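You operate a simulated robot arm through the tools that you are given. There is no shell and no other tool. Be economical: measure what you need, move in short steps, check, and stop when the job is done.

The job below is to be done with a simulated robot arm. You get a single attempt, and the scene is never put back.

## Task
Put the strainer and the lettuce heart from the island top on the blue tray.

Only the result counts: the job must be done as asked and must still hold three seconds after the hand-in. Knocking over, shifting, dropping, spilling or breaking anything else fails it.

## Robot
A 7-joint arm with a two-finger parallel gripper, fixed in place. Base frame: the origin is at the foot of the arm, x ahead of it, y to its left, z up; the work surface is at about z = 0. Lengths are in cm, angles in rad, forces in N, time in s.
With the tool pointing down near the work surface it reaches from about 22 to 58 cm from the base axis. Its first joint turns from -1.152 to 1.152 rad. Payload 2.5 kg.
The tool frame sits at the grasp point between the pads (the TCP): z along the fingers, y along the line on which they close. The tips reach 2.3 cm beyond it. Largest opening 9.4 cm; finger width 3.8, thickness 1; the body of the gripper, 5.4 by 9.6 cm, starts 3.9 cm behind the TCP.
Orientation is that of the tool frame in the base frame, as [roll, pitch, yaw] about the fixed x, y, z axes, in that order (R = Rz(yaw) Ry(pitch) Rx(roll)). With the fingers straight down and closing along the base's y, the tool's x points along the base's -x, its y along +y and its z along -z.

## Interface
- The arm moves only by the tool move_arm. Its argument "motion" is one flat list of numbers, 7 for each row, row after row: the finger opening in cm, from 0 to 9.4, then the shift along the base's x, y, z in units of 200 mm (1.0 is 200 mm), then the turn, a rotation vector about the base's x, y, z in units of 90 degrees (1.0 is 90 degrees). In form: [jaw, tx, ty, tz, ax, ay, az, jaw, tx, ty, tz, ax, ay, az, ...]. A call has 1 to 8 rows; each row is the pose to reach, as a shift and turn from the pose commanded when the call began. A call with a number of a shift or a turn outside -1 to 1 is refused whole. Each row takes 0.2 s and may step no farther than 5 cm and 0.15 rad from the row before; otherwise, or with a gripper value out of range, the whole call is refused. A pose out of reach is approached as far as the arm can. The call stops where the force on the tool passes 40 N (or 10 N more than at its start, if that is more) or the arm is blocked; 0.2 s more then pass. Each finger travels about 10.8 cm/s and halts on what it meets, pressing with about 41 N; the grip force reading is that of the motor and also rises with nothing between the fingers. The clock runs only during rows and for 0.2 s after the last one: add rows that repeat a pose to give the fingers time. It gives the time, the measured TCP pose, the force on the tool (base axes), the opening and the grip force at its end, in the units of the frame above (readings bear some noise), and new pictures: "views" is both (left out), scene, wrist or none.
- Cameras (640 x 400 px; columns grow to the right, rows downward): "scene" is fixed at [12.66, -39.65, 55.23]; the picture's right is [0.81, -0.58, 0.00], its down [-0.32, -0.44, -0.84] and it looks along [0.49, 0.68, -0.54] (base axes); focal length 360 px, centre (320, 200). "wrist" rides on the gripper at [-3.9, 0, -4.4] in the tool frame; the picture's right is [0.00, -1.00, 0.00], its down [0.97, 0.00, -0.24] and it looks along [0.24, 0.00, 0.97] (tool axes); focal length 218 px, centre (320, 200).
- probe_pixels(camera, pixels): for up to 12 pixels [column, row] of the newest picture of that camera ("zoom" is the newest enlarged one), the place [x, y, z] in the base frame of the surface seen there, good to about 0.2 cm, but the place of the scene camera against the robot may be out by one fixed shift of up to 1.8 cm in any direction. It takes no simulated time.
- zoom(camera, box): a new picture of the part [left, top, right, bottom] of that camera's present view, enlarged. It takes no simulated time.
- finish_job(): hands the job in; it is judged then, once.

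Go step by step. Measure first, check grasps and placings, and put right what went wrong. The budget is 60 turns and 120 pictures, counting those below and the enlarged ones. Unless the task says otherwise, let go and move clear before handing in, and close with one line.

The tools are called as a command line: name --argument value ..., lists and objects as JSON in quotes. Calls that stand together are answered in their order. move_arm: Moves the arm, as the interface text tells. Its arguments: {"type":"object","properties":{"motion":{"type":"array"},"views":{"type":"string","enum":["both","scene","wrist","none"]}},"required":["motion"]} The other tools are called the same way: probe_pixels (camera, pixels) gives the place of the surface under pixels of a picture; zoom (camera, box) takes an enlarged picture of a part of a camera's view; finish_job () hands the job in.

At the start:

```text
t: 0.0
ee_pos: [35.41, 6.86, 27.03]
tcp_rot: [-3.141, 0.0, -3.141]
wrist_force: [1.0, 0.3, 1.4]
finger_gap: 9.41
grip_force: 0.0
```

scene: 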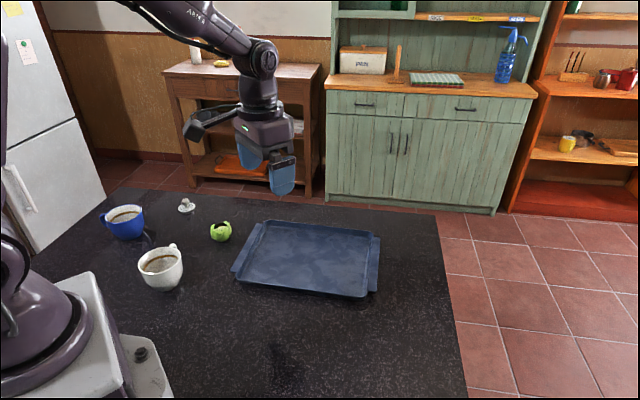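
wrist: 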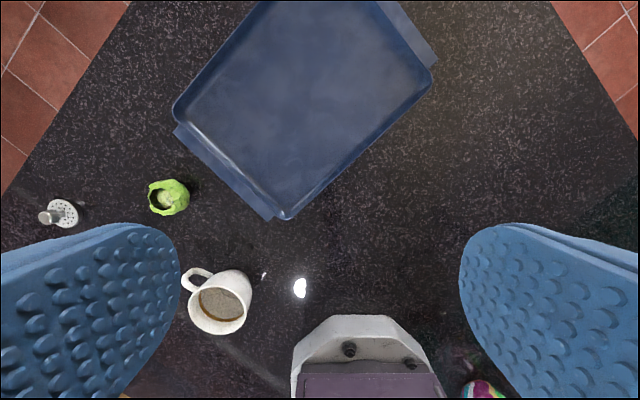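

The strainer looks to be at scene (186,206) / wrist (60,214) and the lettuce heart at scene (220,231) / wrist (168,197); the tray is around scene (308,258). I'll zoom and probe them.

zoom --camera "scene" --box '[90, 180, 250, 280]'

zoom --camera "wrist" --box '[10, 140, 250, 290]'

probe_pixels --camera "wrist" --pixels '[[65, 213], [46, 217], [68, 202], [70, 226], [168, 197], [165, 183], [184, 197], [151, 198], [168, 213], [285, 215], [300, 100], [90, 200]]'

probe_pixels --camera "scene" --pixels '[[186, 202], [186, 209], [220, 230], [221, 240], [308, 258], [235, 268], [262, 222], [378, 240], [366, 295], [172, 249], [160, 265], [125, 212]]'

```text
4.00 times, centred on (170, 230) of scene
```

zoom: 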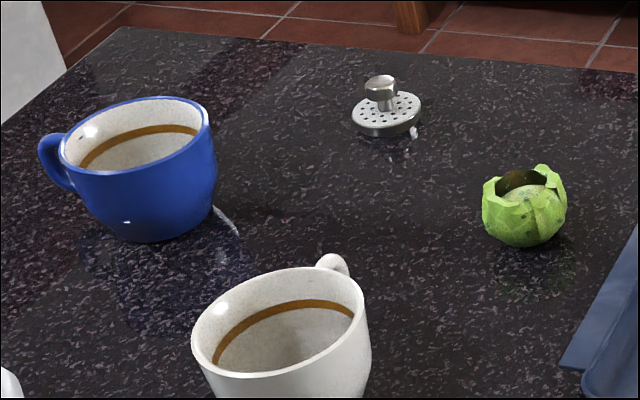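

```text
2.67 times, centred on (130, 215) of wrist
```

zoom: 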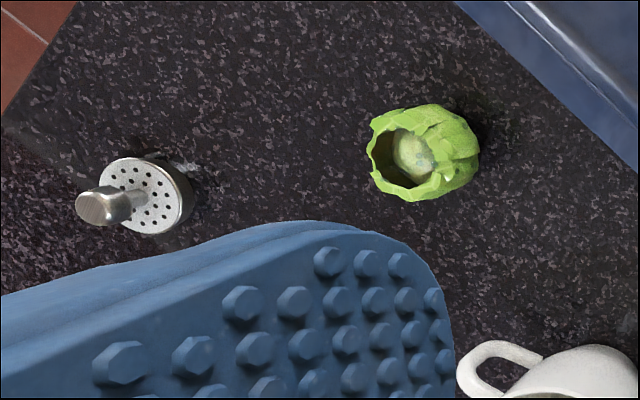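

```text
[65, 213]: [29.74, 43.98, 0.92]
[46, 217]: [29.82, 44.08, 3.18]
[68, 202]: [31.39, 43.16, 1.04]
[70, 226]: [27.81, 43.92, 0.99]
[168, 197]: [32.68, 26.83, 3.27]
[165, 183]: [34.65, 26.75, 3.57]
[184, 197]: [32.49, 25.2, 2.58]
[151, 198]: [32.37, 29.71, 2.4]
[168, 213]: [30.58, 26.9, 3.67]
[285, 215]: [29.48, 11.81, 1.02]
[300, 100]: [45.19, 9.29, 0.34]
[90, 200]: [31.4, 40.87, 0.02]
```

```text
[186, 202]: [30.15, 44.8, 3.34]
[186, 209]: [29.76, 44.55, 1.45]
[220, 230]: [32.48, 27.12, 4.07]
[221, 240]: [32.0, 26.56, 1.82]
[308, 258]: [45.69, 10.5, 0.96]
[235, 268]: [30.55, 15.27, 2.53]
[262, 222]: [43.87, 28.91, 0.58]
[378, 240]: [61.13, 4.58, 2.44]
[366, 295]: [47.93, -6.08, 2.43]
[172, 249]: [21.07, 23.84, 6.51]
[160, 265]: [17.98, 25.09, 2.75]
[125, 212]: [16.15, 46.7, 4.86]
```

The lettuce is centred near (32.6, 27.1) and about 4.5 cm tall. The strainer's knob is at (29.9, 44.1), top z 3.2. I'll move above the lettuce for a closer look.

move_arm --motion '[9.4, -0.028, 0.2, -0.1, 0, 0, 0, 9.4, -0.056, 0.4, -0.2, 0, 0, 0, 9.4, -0.084, 0.6, -0.3, 0, 0, 0, 9.4, -0.112, 0.8, -0.4, 0, 0, 0, 9.4, -0.14, 1.0, -0.5, 0, 0, 0, 9.4, -0.14, 1.0, -0.5, 0, 0, 0]'

```text
t: 1.4
ee_pos: [32.52, 26.58, 16.96]
tcp_rot: [-3.141, 0.0, 3.141]
wrist_force: [0.0, -0.1, -0.7]
finger_gap: 9.38
grip_force: 0.0
```

scene: 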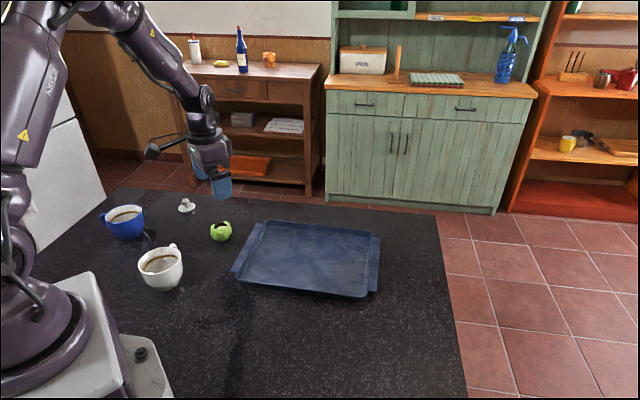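
wrist: 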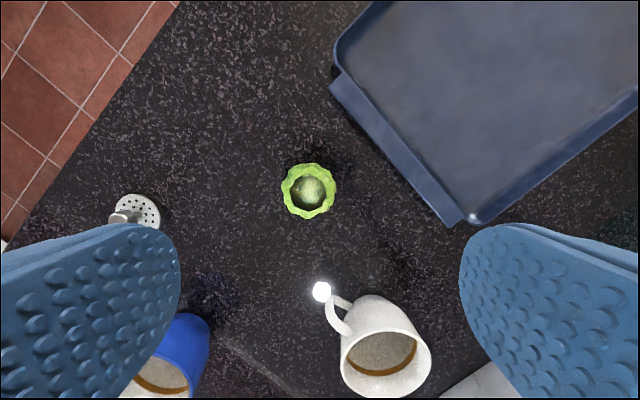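

The lettuce is at wrist (309,190), close to under the tool. I'll probe its outline, plus the tray edges and strainer from here.

probe_pixels --camera "wrist" --pixels '[[285, 190], [332, 190], [309, 167], [309, 214], [313, 190], [332, 88], [447, 222], [472, 216], [340, 50], [333, 308], [140, 205], [118, 215]]'

zoom --camera "wrist" --box '[229, 140, 389, 240]'

```text
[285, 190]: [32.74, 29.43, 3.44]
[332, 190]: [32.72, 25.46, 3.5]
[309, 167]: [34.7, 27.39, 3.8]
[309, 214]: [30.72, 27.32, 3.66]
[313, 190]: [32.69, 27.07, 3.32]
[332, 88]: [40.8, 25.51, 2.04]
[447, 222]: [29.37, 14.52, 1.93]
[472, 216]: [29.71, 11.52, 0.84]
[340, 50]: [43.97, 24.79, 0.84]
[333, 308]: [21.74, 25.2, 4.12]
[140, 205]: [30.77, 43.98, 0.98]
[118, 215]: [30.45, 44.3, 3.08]
```

```text
4.00 times, centred on (309, 190) of wrist
```

zoom: 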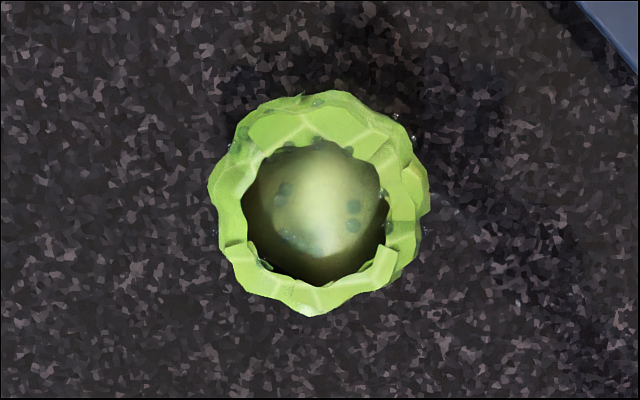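

The lettuce centre is (32.7, 27.4) and it is about 4.3 cm across, with clear room for the fingers. I'll descend with the jaw at 8 cm.

move_arm --motion '[8, 0.006, 0.03, -0.15, 0, 0, 0, 8, 0.006, 0.03, -0.3, 0, 0, 0, 8, 0.006, 0.03, -0.45, 0, 0, 0, 8, 0.006, 0.03, -0.6, 0, 0, 0, 8, 0.006, 0.03, -0.715, 0, 0, 0, 8, 0.006, 0.03, -0.715, 0, 0, 0]'

```text
t: 2.8
ee_pos: [32.84, 27.22, 2.76]
tcp_rot: [-3.141, 0.0, 3.141]
wrist_force: [0.6, -0.8, 0.7]
finger_gap: 8.01
grip_force: 0.0
```

scene: 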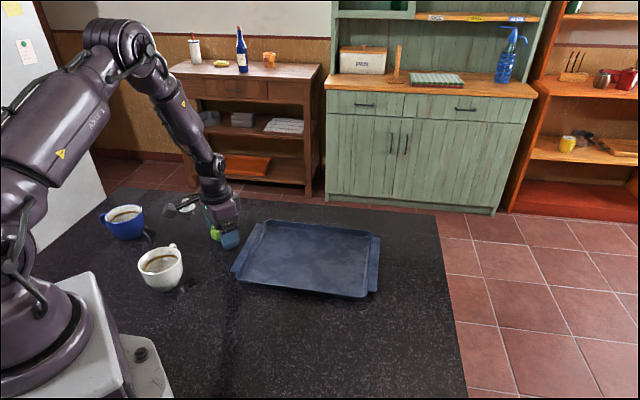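
wrist: 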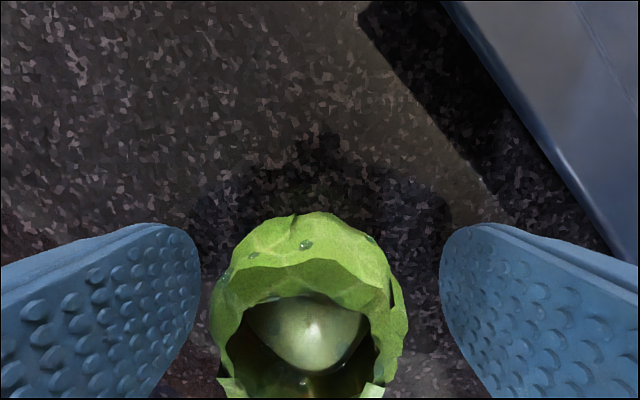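

The lettuce sits centrally between the pads. I'll close on it gently in steps.

move_arm --motion '[6, 0, 0, 0, 0, 0, 0, 5, 0, 0, 0, 0, 0, 0, 4.4, 0, 0, 0, 0, 0, 0, 4.0, 0, 0, 0, 0, 0, 0, 3.8, 0, 0, 0, 0, 0, 0]' --views "wrist"

```text
t: 4.0
ee_pos: [32.76, 27.2, 2.93]
tcp_rot: [-3.14, -0.001, -3.141]
wrist_force: [-0.6, -0.8, 0.9]
finger_gap: 4.56
grip_force: 40.8
```

wrist: 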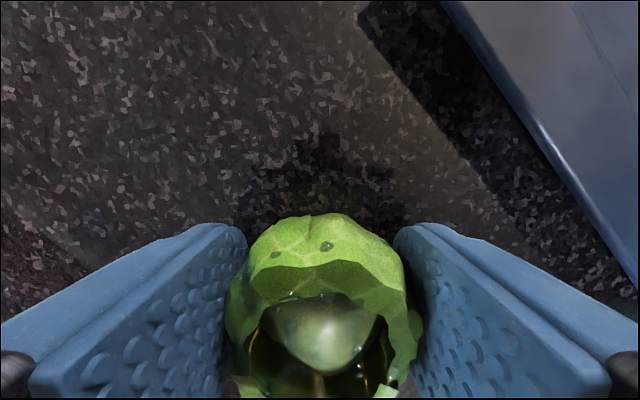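

The grip is firm at 4.56 cm. I'll lift and carry it over the tray towards (48, 8).

move_arm --motion '[3.8, 0, 0, 0.15, 0, 0, 0, 3.8, 0, 0, 0.35, 0, 0, 0, 3.8, 0, 0, 0.55, 0, 0, 0, 3.8, 0.15, -0.19, 0.55, 0, 0, 0, 3.8, 0.3, -0.38, 0.55, 0, 0, 0, 3.8, 0.45, -0.57, 0.55, 0, 0, 0, 3.8, 0.6, -0.76, 0.55, 0, 0, 0, 3.8, 0.75, -0.95, 0.55, 0, 0, 0]'

```text
t: 5.8
ee_pos: [48.02, 8.52, 13.88]
tcp_rot: [-3.14, 0.001, 3.14]
wrist_force: [-0.8, 0.0, -1.0]
finger_gap: 4.55
grip_force: 40.7
```

scene: 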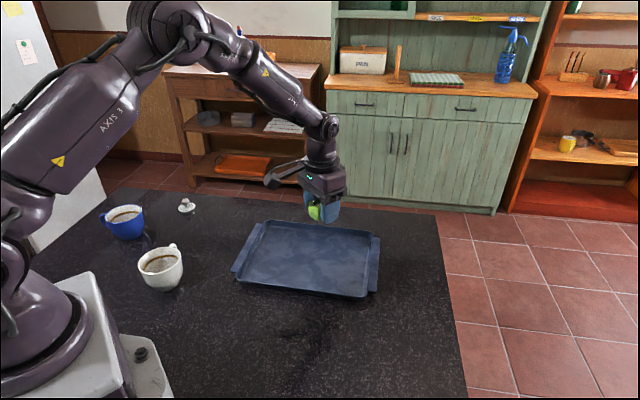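
wrist: 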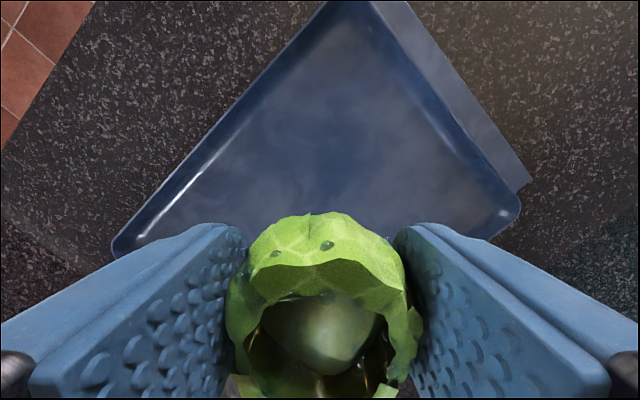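

The lettuce is held over the tray. I'll probe the tray floor and corners before lowering.

probe_pixels --camera "wrist" --pixels '[[320, 180], [220, 215], [400, 190], [125, 245], [510, 215], [340, 30], [320, 100], [440, 205]]'

probe_pixels --camera "scene" --pixels '[[300, 260], [260, 230], [360, 285], [250, 275], [330, 240]]'

```text
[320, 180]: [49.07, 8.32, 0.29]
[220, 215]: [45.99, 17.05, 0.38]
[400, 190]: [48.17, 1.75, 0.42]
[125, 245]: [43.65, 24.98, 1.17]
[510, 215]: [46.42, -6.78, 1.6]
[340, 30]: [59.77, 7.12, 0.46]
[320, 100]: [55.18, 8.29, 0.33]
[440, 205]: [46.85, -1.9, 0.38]
```

```text
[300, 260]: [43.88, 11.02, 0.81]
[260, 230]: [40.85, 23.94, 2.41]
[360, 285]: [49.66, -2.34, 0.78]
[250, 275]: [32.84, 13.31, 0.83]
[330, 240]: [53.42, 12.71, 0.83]
```

The tray floor is at z≈0.35 and the spot under the lettuce is clear. I'll lower it to TCP z≈3.3.

move_arm --motion '[3.8, 0, 0, -0.15, 0, 0, 0, 3.8, 0, 0, -0.3, 0, 0, 0, 3.8, 0, 0, -0.42, 0, 0, 0, 3.8, 0, 0, -0.48, 0, 0, 0, 3.8, 0, 0, -0.515, 0, 0, 0, 3.8, 0, 0, -0.515, 0, 0, 0]'

```text
t: 7.2
ee_pos: [47.8, 8.43, 3.45]
tcp_rot: [3.141, 0.0, 3.141]
wrist_force: [0.0, 0.9, -0.7]
finger_gap: 4.55
grip_force: 41.1
```

scene: 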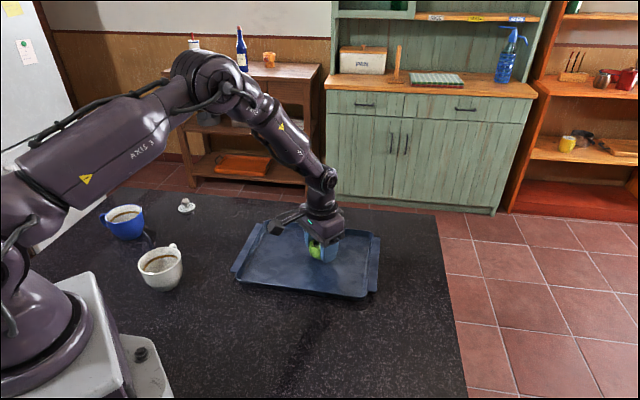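
wrist: 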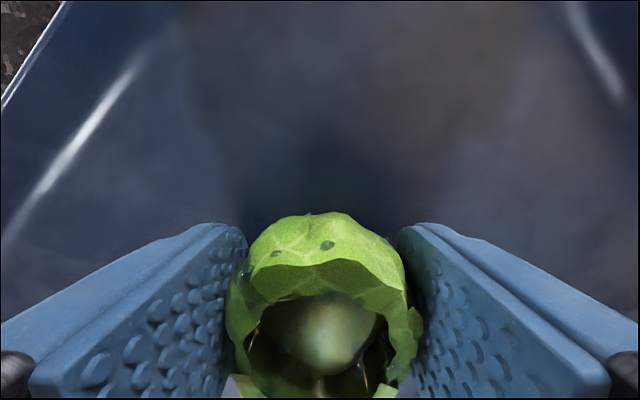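

No contact force yet and the gap is a few millimetres. I'll lower 0.25 cm more, then open slowly.

move_arm --motion '[3.8, 0, 0, -0.007, 0, 0, 0, 3.8, 0, 0, -0.0125, 0, 0, 0, 4.7, 0, 0, -0.0125, 0, 0, 0, 5.2, 0, 0, -0.0125, 0, 0, 0, 6, 0, 0, -0.0125, 0, 0, 0, 7, 0, 0, -0.0125, 0, 0, 0, 7, 0, 0, -0.0125, 0, 0, 0]'

```text
t: 8.8
ee_pos: [47.86, 8.24, 3.3]
tcp_rot: [3.14, 0.001, -3.141]
wrist_force: [0.2, 0.1, -0.5]
finger_gap: 6.99
grip_force: 0.0
```

scene: 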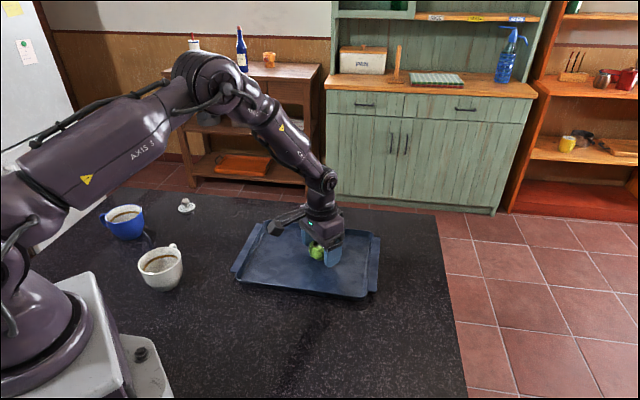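
wrist: 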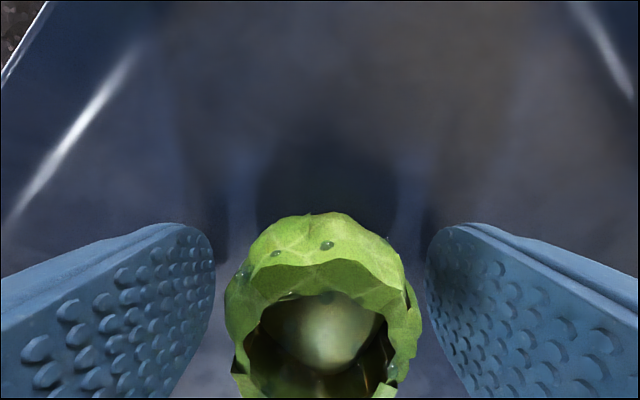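

The lettuce stands free and upright on the tray. I'll lift clear and head for the strainer.

move_arm --motion '[7, 0, 0, 0.2, 0, 0, 0, 7, 0, 0, 0.4, 0, 0, 0, 7, 0, 0, 0.6, 0, 0, 0, 7, -0.11, 0.2, 0.65, 0, 0, 0, 7, -0.22, 0.4, 0.65, 0, 0, 0, 7, -0.33, 0.6, 0.65, 0, 0, 0, 7, -0.44, 0.8, 0.65, 0, 0, 0, 7, -0.55, 1.0, 0.65, 0, 0, 0]'

```text
t: 10.6
ee_pos: [36.7, 28.38, 16.2]
tcp_rot: [-3.14, 0.001, 3.139]
wrist_force: [0.8, 0.1, 0.3]
finger_gap: 6.97
grip_force: 0.1
```

scene: 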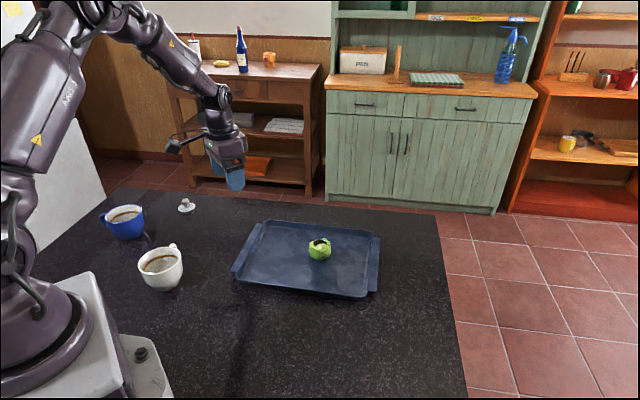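
wrist: 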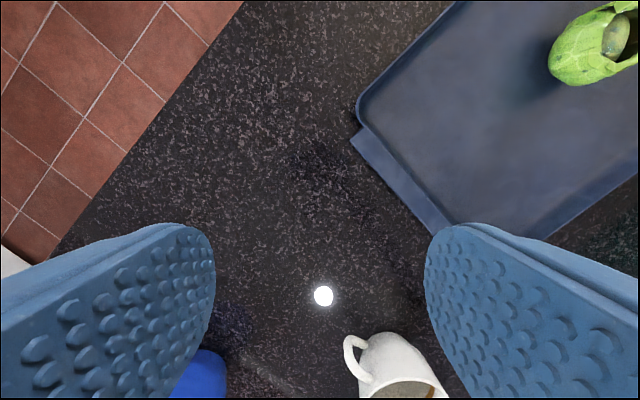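

The lettuce is placed well. I'll go above the strainer.

move_arm --motion '[7, -0.08, 0.2, 0, 0, 0, 0, 7, -0.16, 0.4, 0, 0, 0, 0, 7, -0.24, 0.6, 0, 0, 0, 0, 7, -0.325, 0.79, -0.05, 0, 0, 0, 7, -0.325, 0.79, -0.1, 0, 0, 0, 7, -0.325, 0.79, -0.1, 0, 0, 0]'

```text
t: 12.0
ee_pos: [30.33, 44.23, 14.33]
tcp_rot: [-3.14, -0.001, 3.14]
wrist_force: [0.6, -0.1, 0.3]
finger_gap: 7.02
grip_force: 0.1
```

scene: 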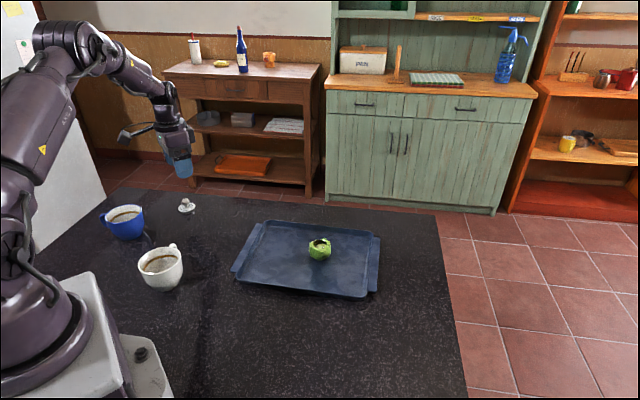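
wrist: 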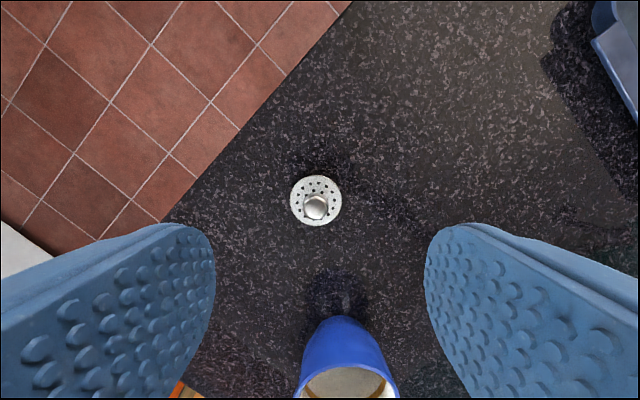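

zoom --camera "wrist" --box '[266, 165, 366, 235]'

probe_pixels --camera "wrist" --pixels '[[315, 207], [308, 207], [323, 207], [292, 200], [340, 200], [316, 178], [316, 223], [345, 318], [320, 340]]'

```text
5.71 times, centred on (316, 200) of wrist
```

zoom: 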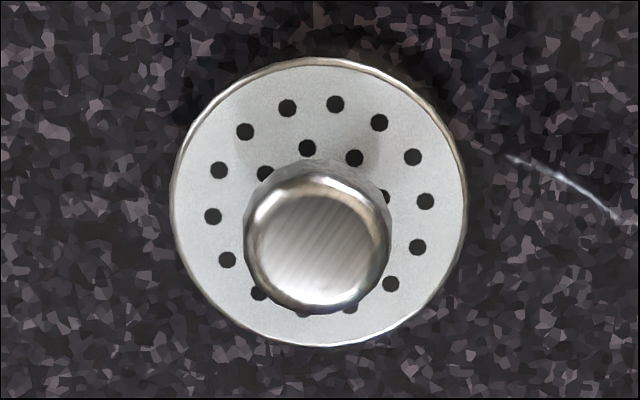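

```text
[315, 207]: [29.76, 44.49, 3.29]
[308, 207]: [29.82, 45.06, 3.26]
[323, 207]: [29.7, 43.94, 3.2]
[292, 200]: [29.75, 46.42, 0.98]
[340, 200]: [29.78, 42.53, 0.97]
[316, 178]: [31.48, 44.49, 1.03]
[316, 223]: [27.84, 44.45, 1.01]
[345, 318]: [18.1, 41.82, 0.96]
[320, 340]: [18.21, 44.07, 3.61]
```

The knob is centred at (29.75, 44.5), top z 3.25, and the disc top is at z 1.0. I'll descend to TCP z 3.6 so the tips stay just above the disc, with the jaw at 5 cm.

move_arm --motion '[5, -0.024, 0.012, -0.15, 0, 0, 0, 5, -0.024, 0.012, -0.3, 0, 0, 0, 5, -0.024, 0.012, -0.42, 0, 0, 0, 5, -0.024, 0.012, -0.5, 0, 0, 0, 5, -0.024, 0.012, -0.529, 0, 0, 0, 5, -0.024, 0.012, -0.529, 0, 0, 0]'

```text
t: 13.4
ee_pos: [29.97, 44.48, 3.51]
tcp_rot: [3.14, -0.001, -3.14]
wrist_force: [-0.8, -0.6, -0.2]
finger_gap: 4.97
grip_force: 0.0
```

scene: 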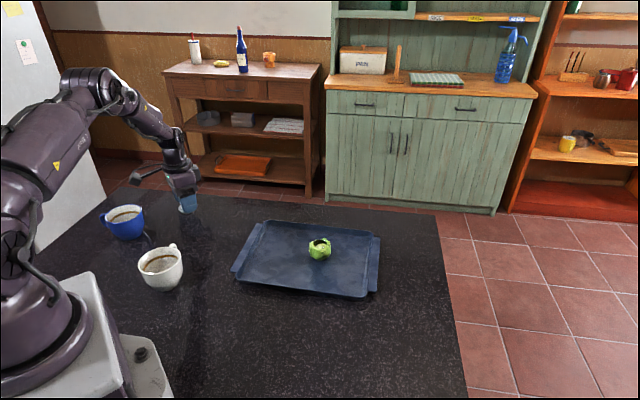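
wrist: 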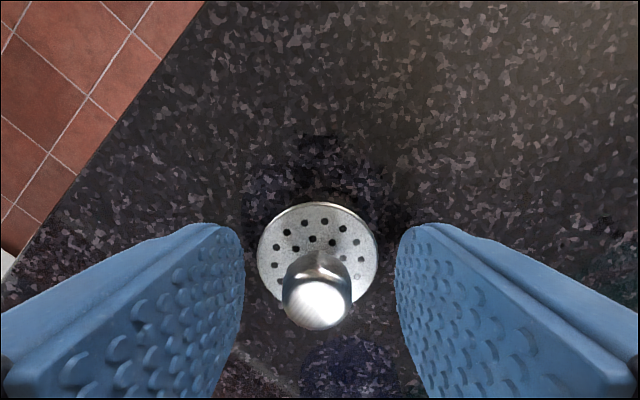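

The knob at wrist (317,290) is centred between the pads. I'll close on it.

move_arm --motion '[3.5, 0, 0, 0, 0, 0, 0, 2.5, 0, 0, 0, 0, 0, 0, 1.8, 0, 0, 0, 0, 0, 0, 1.3, 0, 0, 0, 0, 0, 0, 1.0, 0, 0, 0, 0, 0, 0, 1.0, 0, 0, 0, 0, 0, 0]' --views "wrist"

```text
t: 14.8
ee_pos: [29.86, 44.4, 3.62]
tcp_rot: [3.141, -0.001, -3.141]
wrist_force: [-0.6, 0.9, 0.8]
finger_gap: 1.82
grip_force: 40.6
```

wrist: 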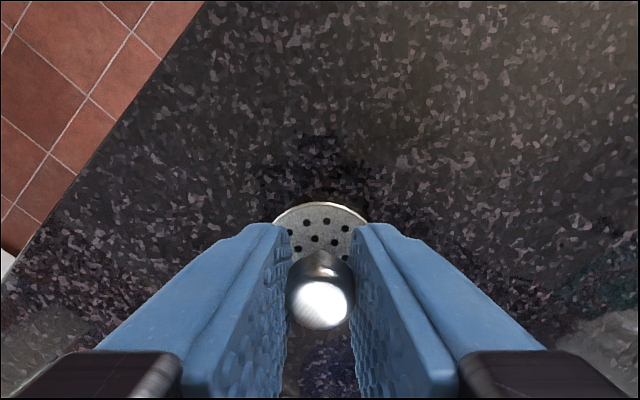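

Gripped at 1.82 cm. I'll lift and start carrying it to the tray.

move_arm --motion '[1.0, 0, 0, 0.1, 0, 0, 0, 1.0, 0, 0, 0.3, 0, 0, 0, 1.0, 0, 0, 0.5, 0, 0, 0, 1.0, 0.06, -0.19, 0.5, 0, 0, 0, 1.0, 0.12, -0.38, 0.5, 0, 0, 0, 1.0, 0.18, -0.57, 0.5, 0, 0, 0, 1.0, 0.24, -0.76, 0.5, 0, 0, 0, 1.0, 0.3, -0.95, 0.5, 0, 0, 0]'

```text
t: 16.6
ee_pos: [35.87, 25.39, 13.44]
tcp_rot: [-3.141, -0.001, -3.141]
wrist_force: [0.0, -1.2, -0.2]
finger_gap: 1.79
grip_force: 41.2
```

scene: 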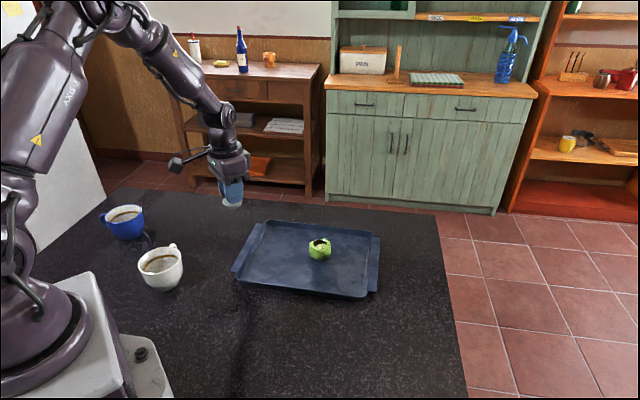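
wrist: 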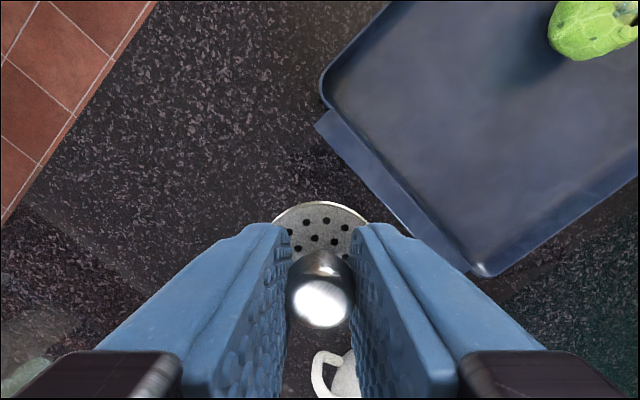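

The strainer is held steady. I'll move over (40, 13.5) and lower part of the way.

move_arm --motion '[1.0, 0.07, -0.2, 0, 0, 0, 0, 1.0, 0.14, -0.4, 0, 0, 0, 0, 1.0, 0.21, -0.6, 0, 0, 0, 0, 1.0, 0.21, -0.6, -0.1, 0, 0, 0, 1.0, 0.21, -0.6, -0.25, 0, 0, 0, 1.0, 0.21, -0.6, -0.4, 0, 0, 0, 1.0, 0.21, -0.6, -0.46, 0, 0, 0, 1.0, 0.21, -0.6, -0.46, 0, 0, 0]'

```text
t: 18.4
ee_pos: [40.14, 13.41, 4.49]
tcp_rot: [-3.141, -0.001, 3.141]
wrist_force: [0.2, -0.3, 0.4]
finger_gap: 1.81
grip_force: 41.2
```

scene: 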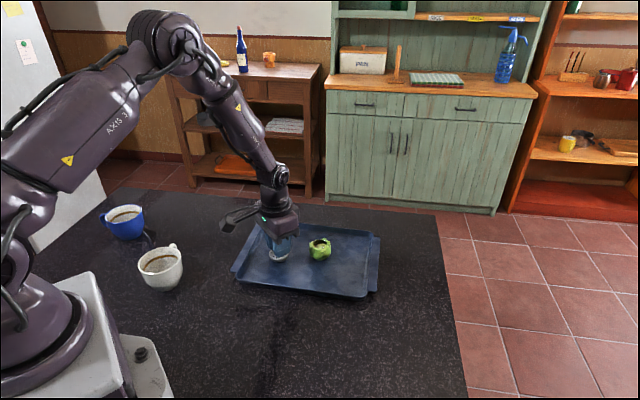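
wrist: 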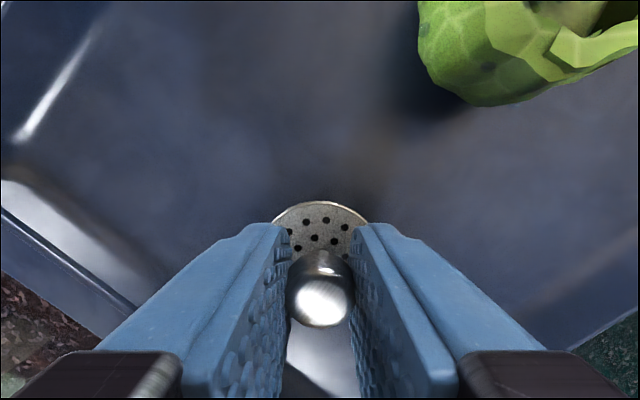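

All clear around it, and about 0.45 cm remains to the tray floor. I'll lower and release.

move_arm --motion '[1.0, 0, 0, -0.012, 0, 0, 0, 1.0, 0, 0, -0.022, 0, 0, 0, 1.0, 0, 0, -0.022, 0, 0, 0, 2.2, 0, 0, -0.022, 0, 0, 0, 3, 0, 0, -0.022, 0, 0, 0, 4, 0, 0, -0.022, 0, 0, 0, 4, 0, 0, -0.022, 0, 0, 0]'

```text
t: 20.0
ee_pos: [40.14, 13.42, 4.05]
tcp_rot: [3.14, -0.001, -3.14]
wrist_force: [-1.0, -0.2, 0.0]
finger_gap: 3.98
grip_force: 0.1
```

scene: 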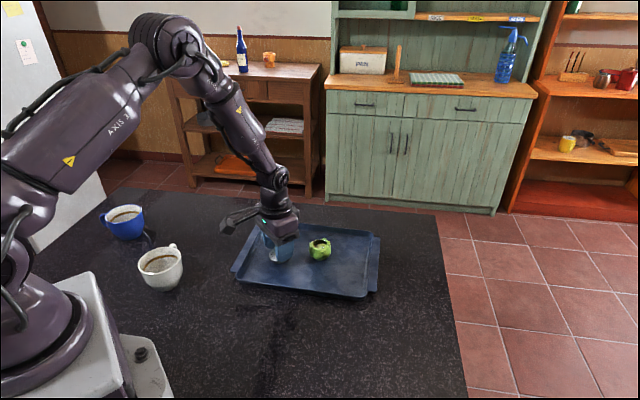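
wrist: 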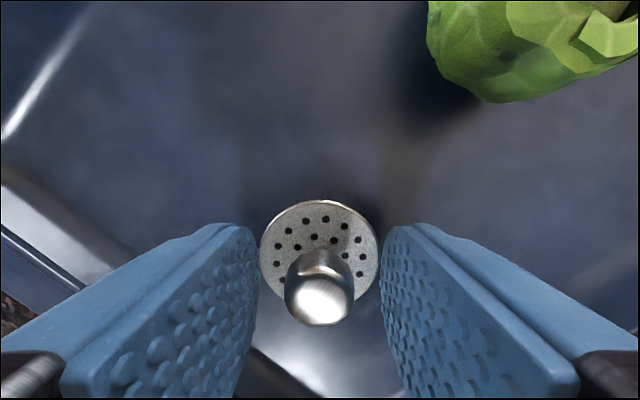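

The strainer is released and standing on the tray. I'll lift straight up and check.

move_arm --motion '[4, 0, 0, 0.1, 0, 0, 0, 4, 0, 0, 0.3, 0, 0, 0, 4, 0, 0, 0.5, 0, 0, 0, 4, 0, 0, 0.7, 0, 0, 0, 4, 0, 0, 0.9, 0, 0, 0, 4, 0, 0, 0.9, 0, 0, 0]'

```text
t: 21.4
ee_pos: [39.79, 13.55, 21.86]
tcp_rot: [3.14, 0.001, -3.142]
wrist_force: [0.2, 0.7, 0.2]
finger_gap: 3.98
grip_force: 0.0
```

scene: 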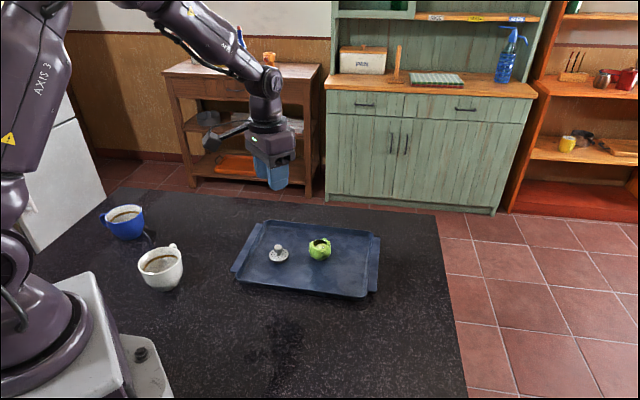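
wrist: 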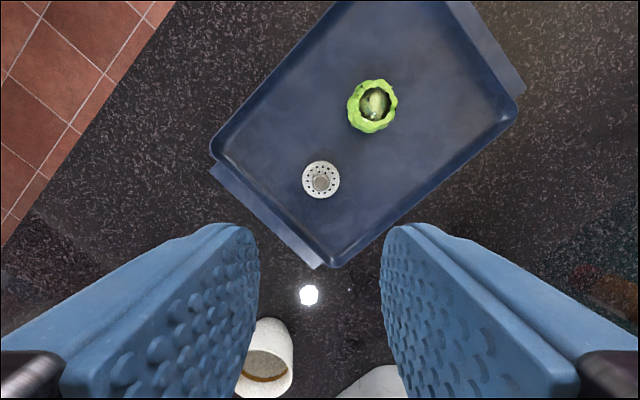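

Both items stand on the tray (scene (278,254) and (320,249)), the cups have not moved, and the arm is clear, so I'm handing in.

finish_job

```text
The job is handed in.
```

The strainer and the lettuce heart are both standing upright on the blue tray, and nothing else was disturbed.
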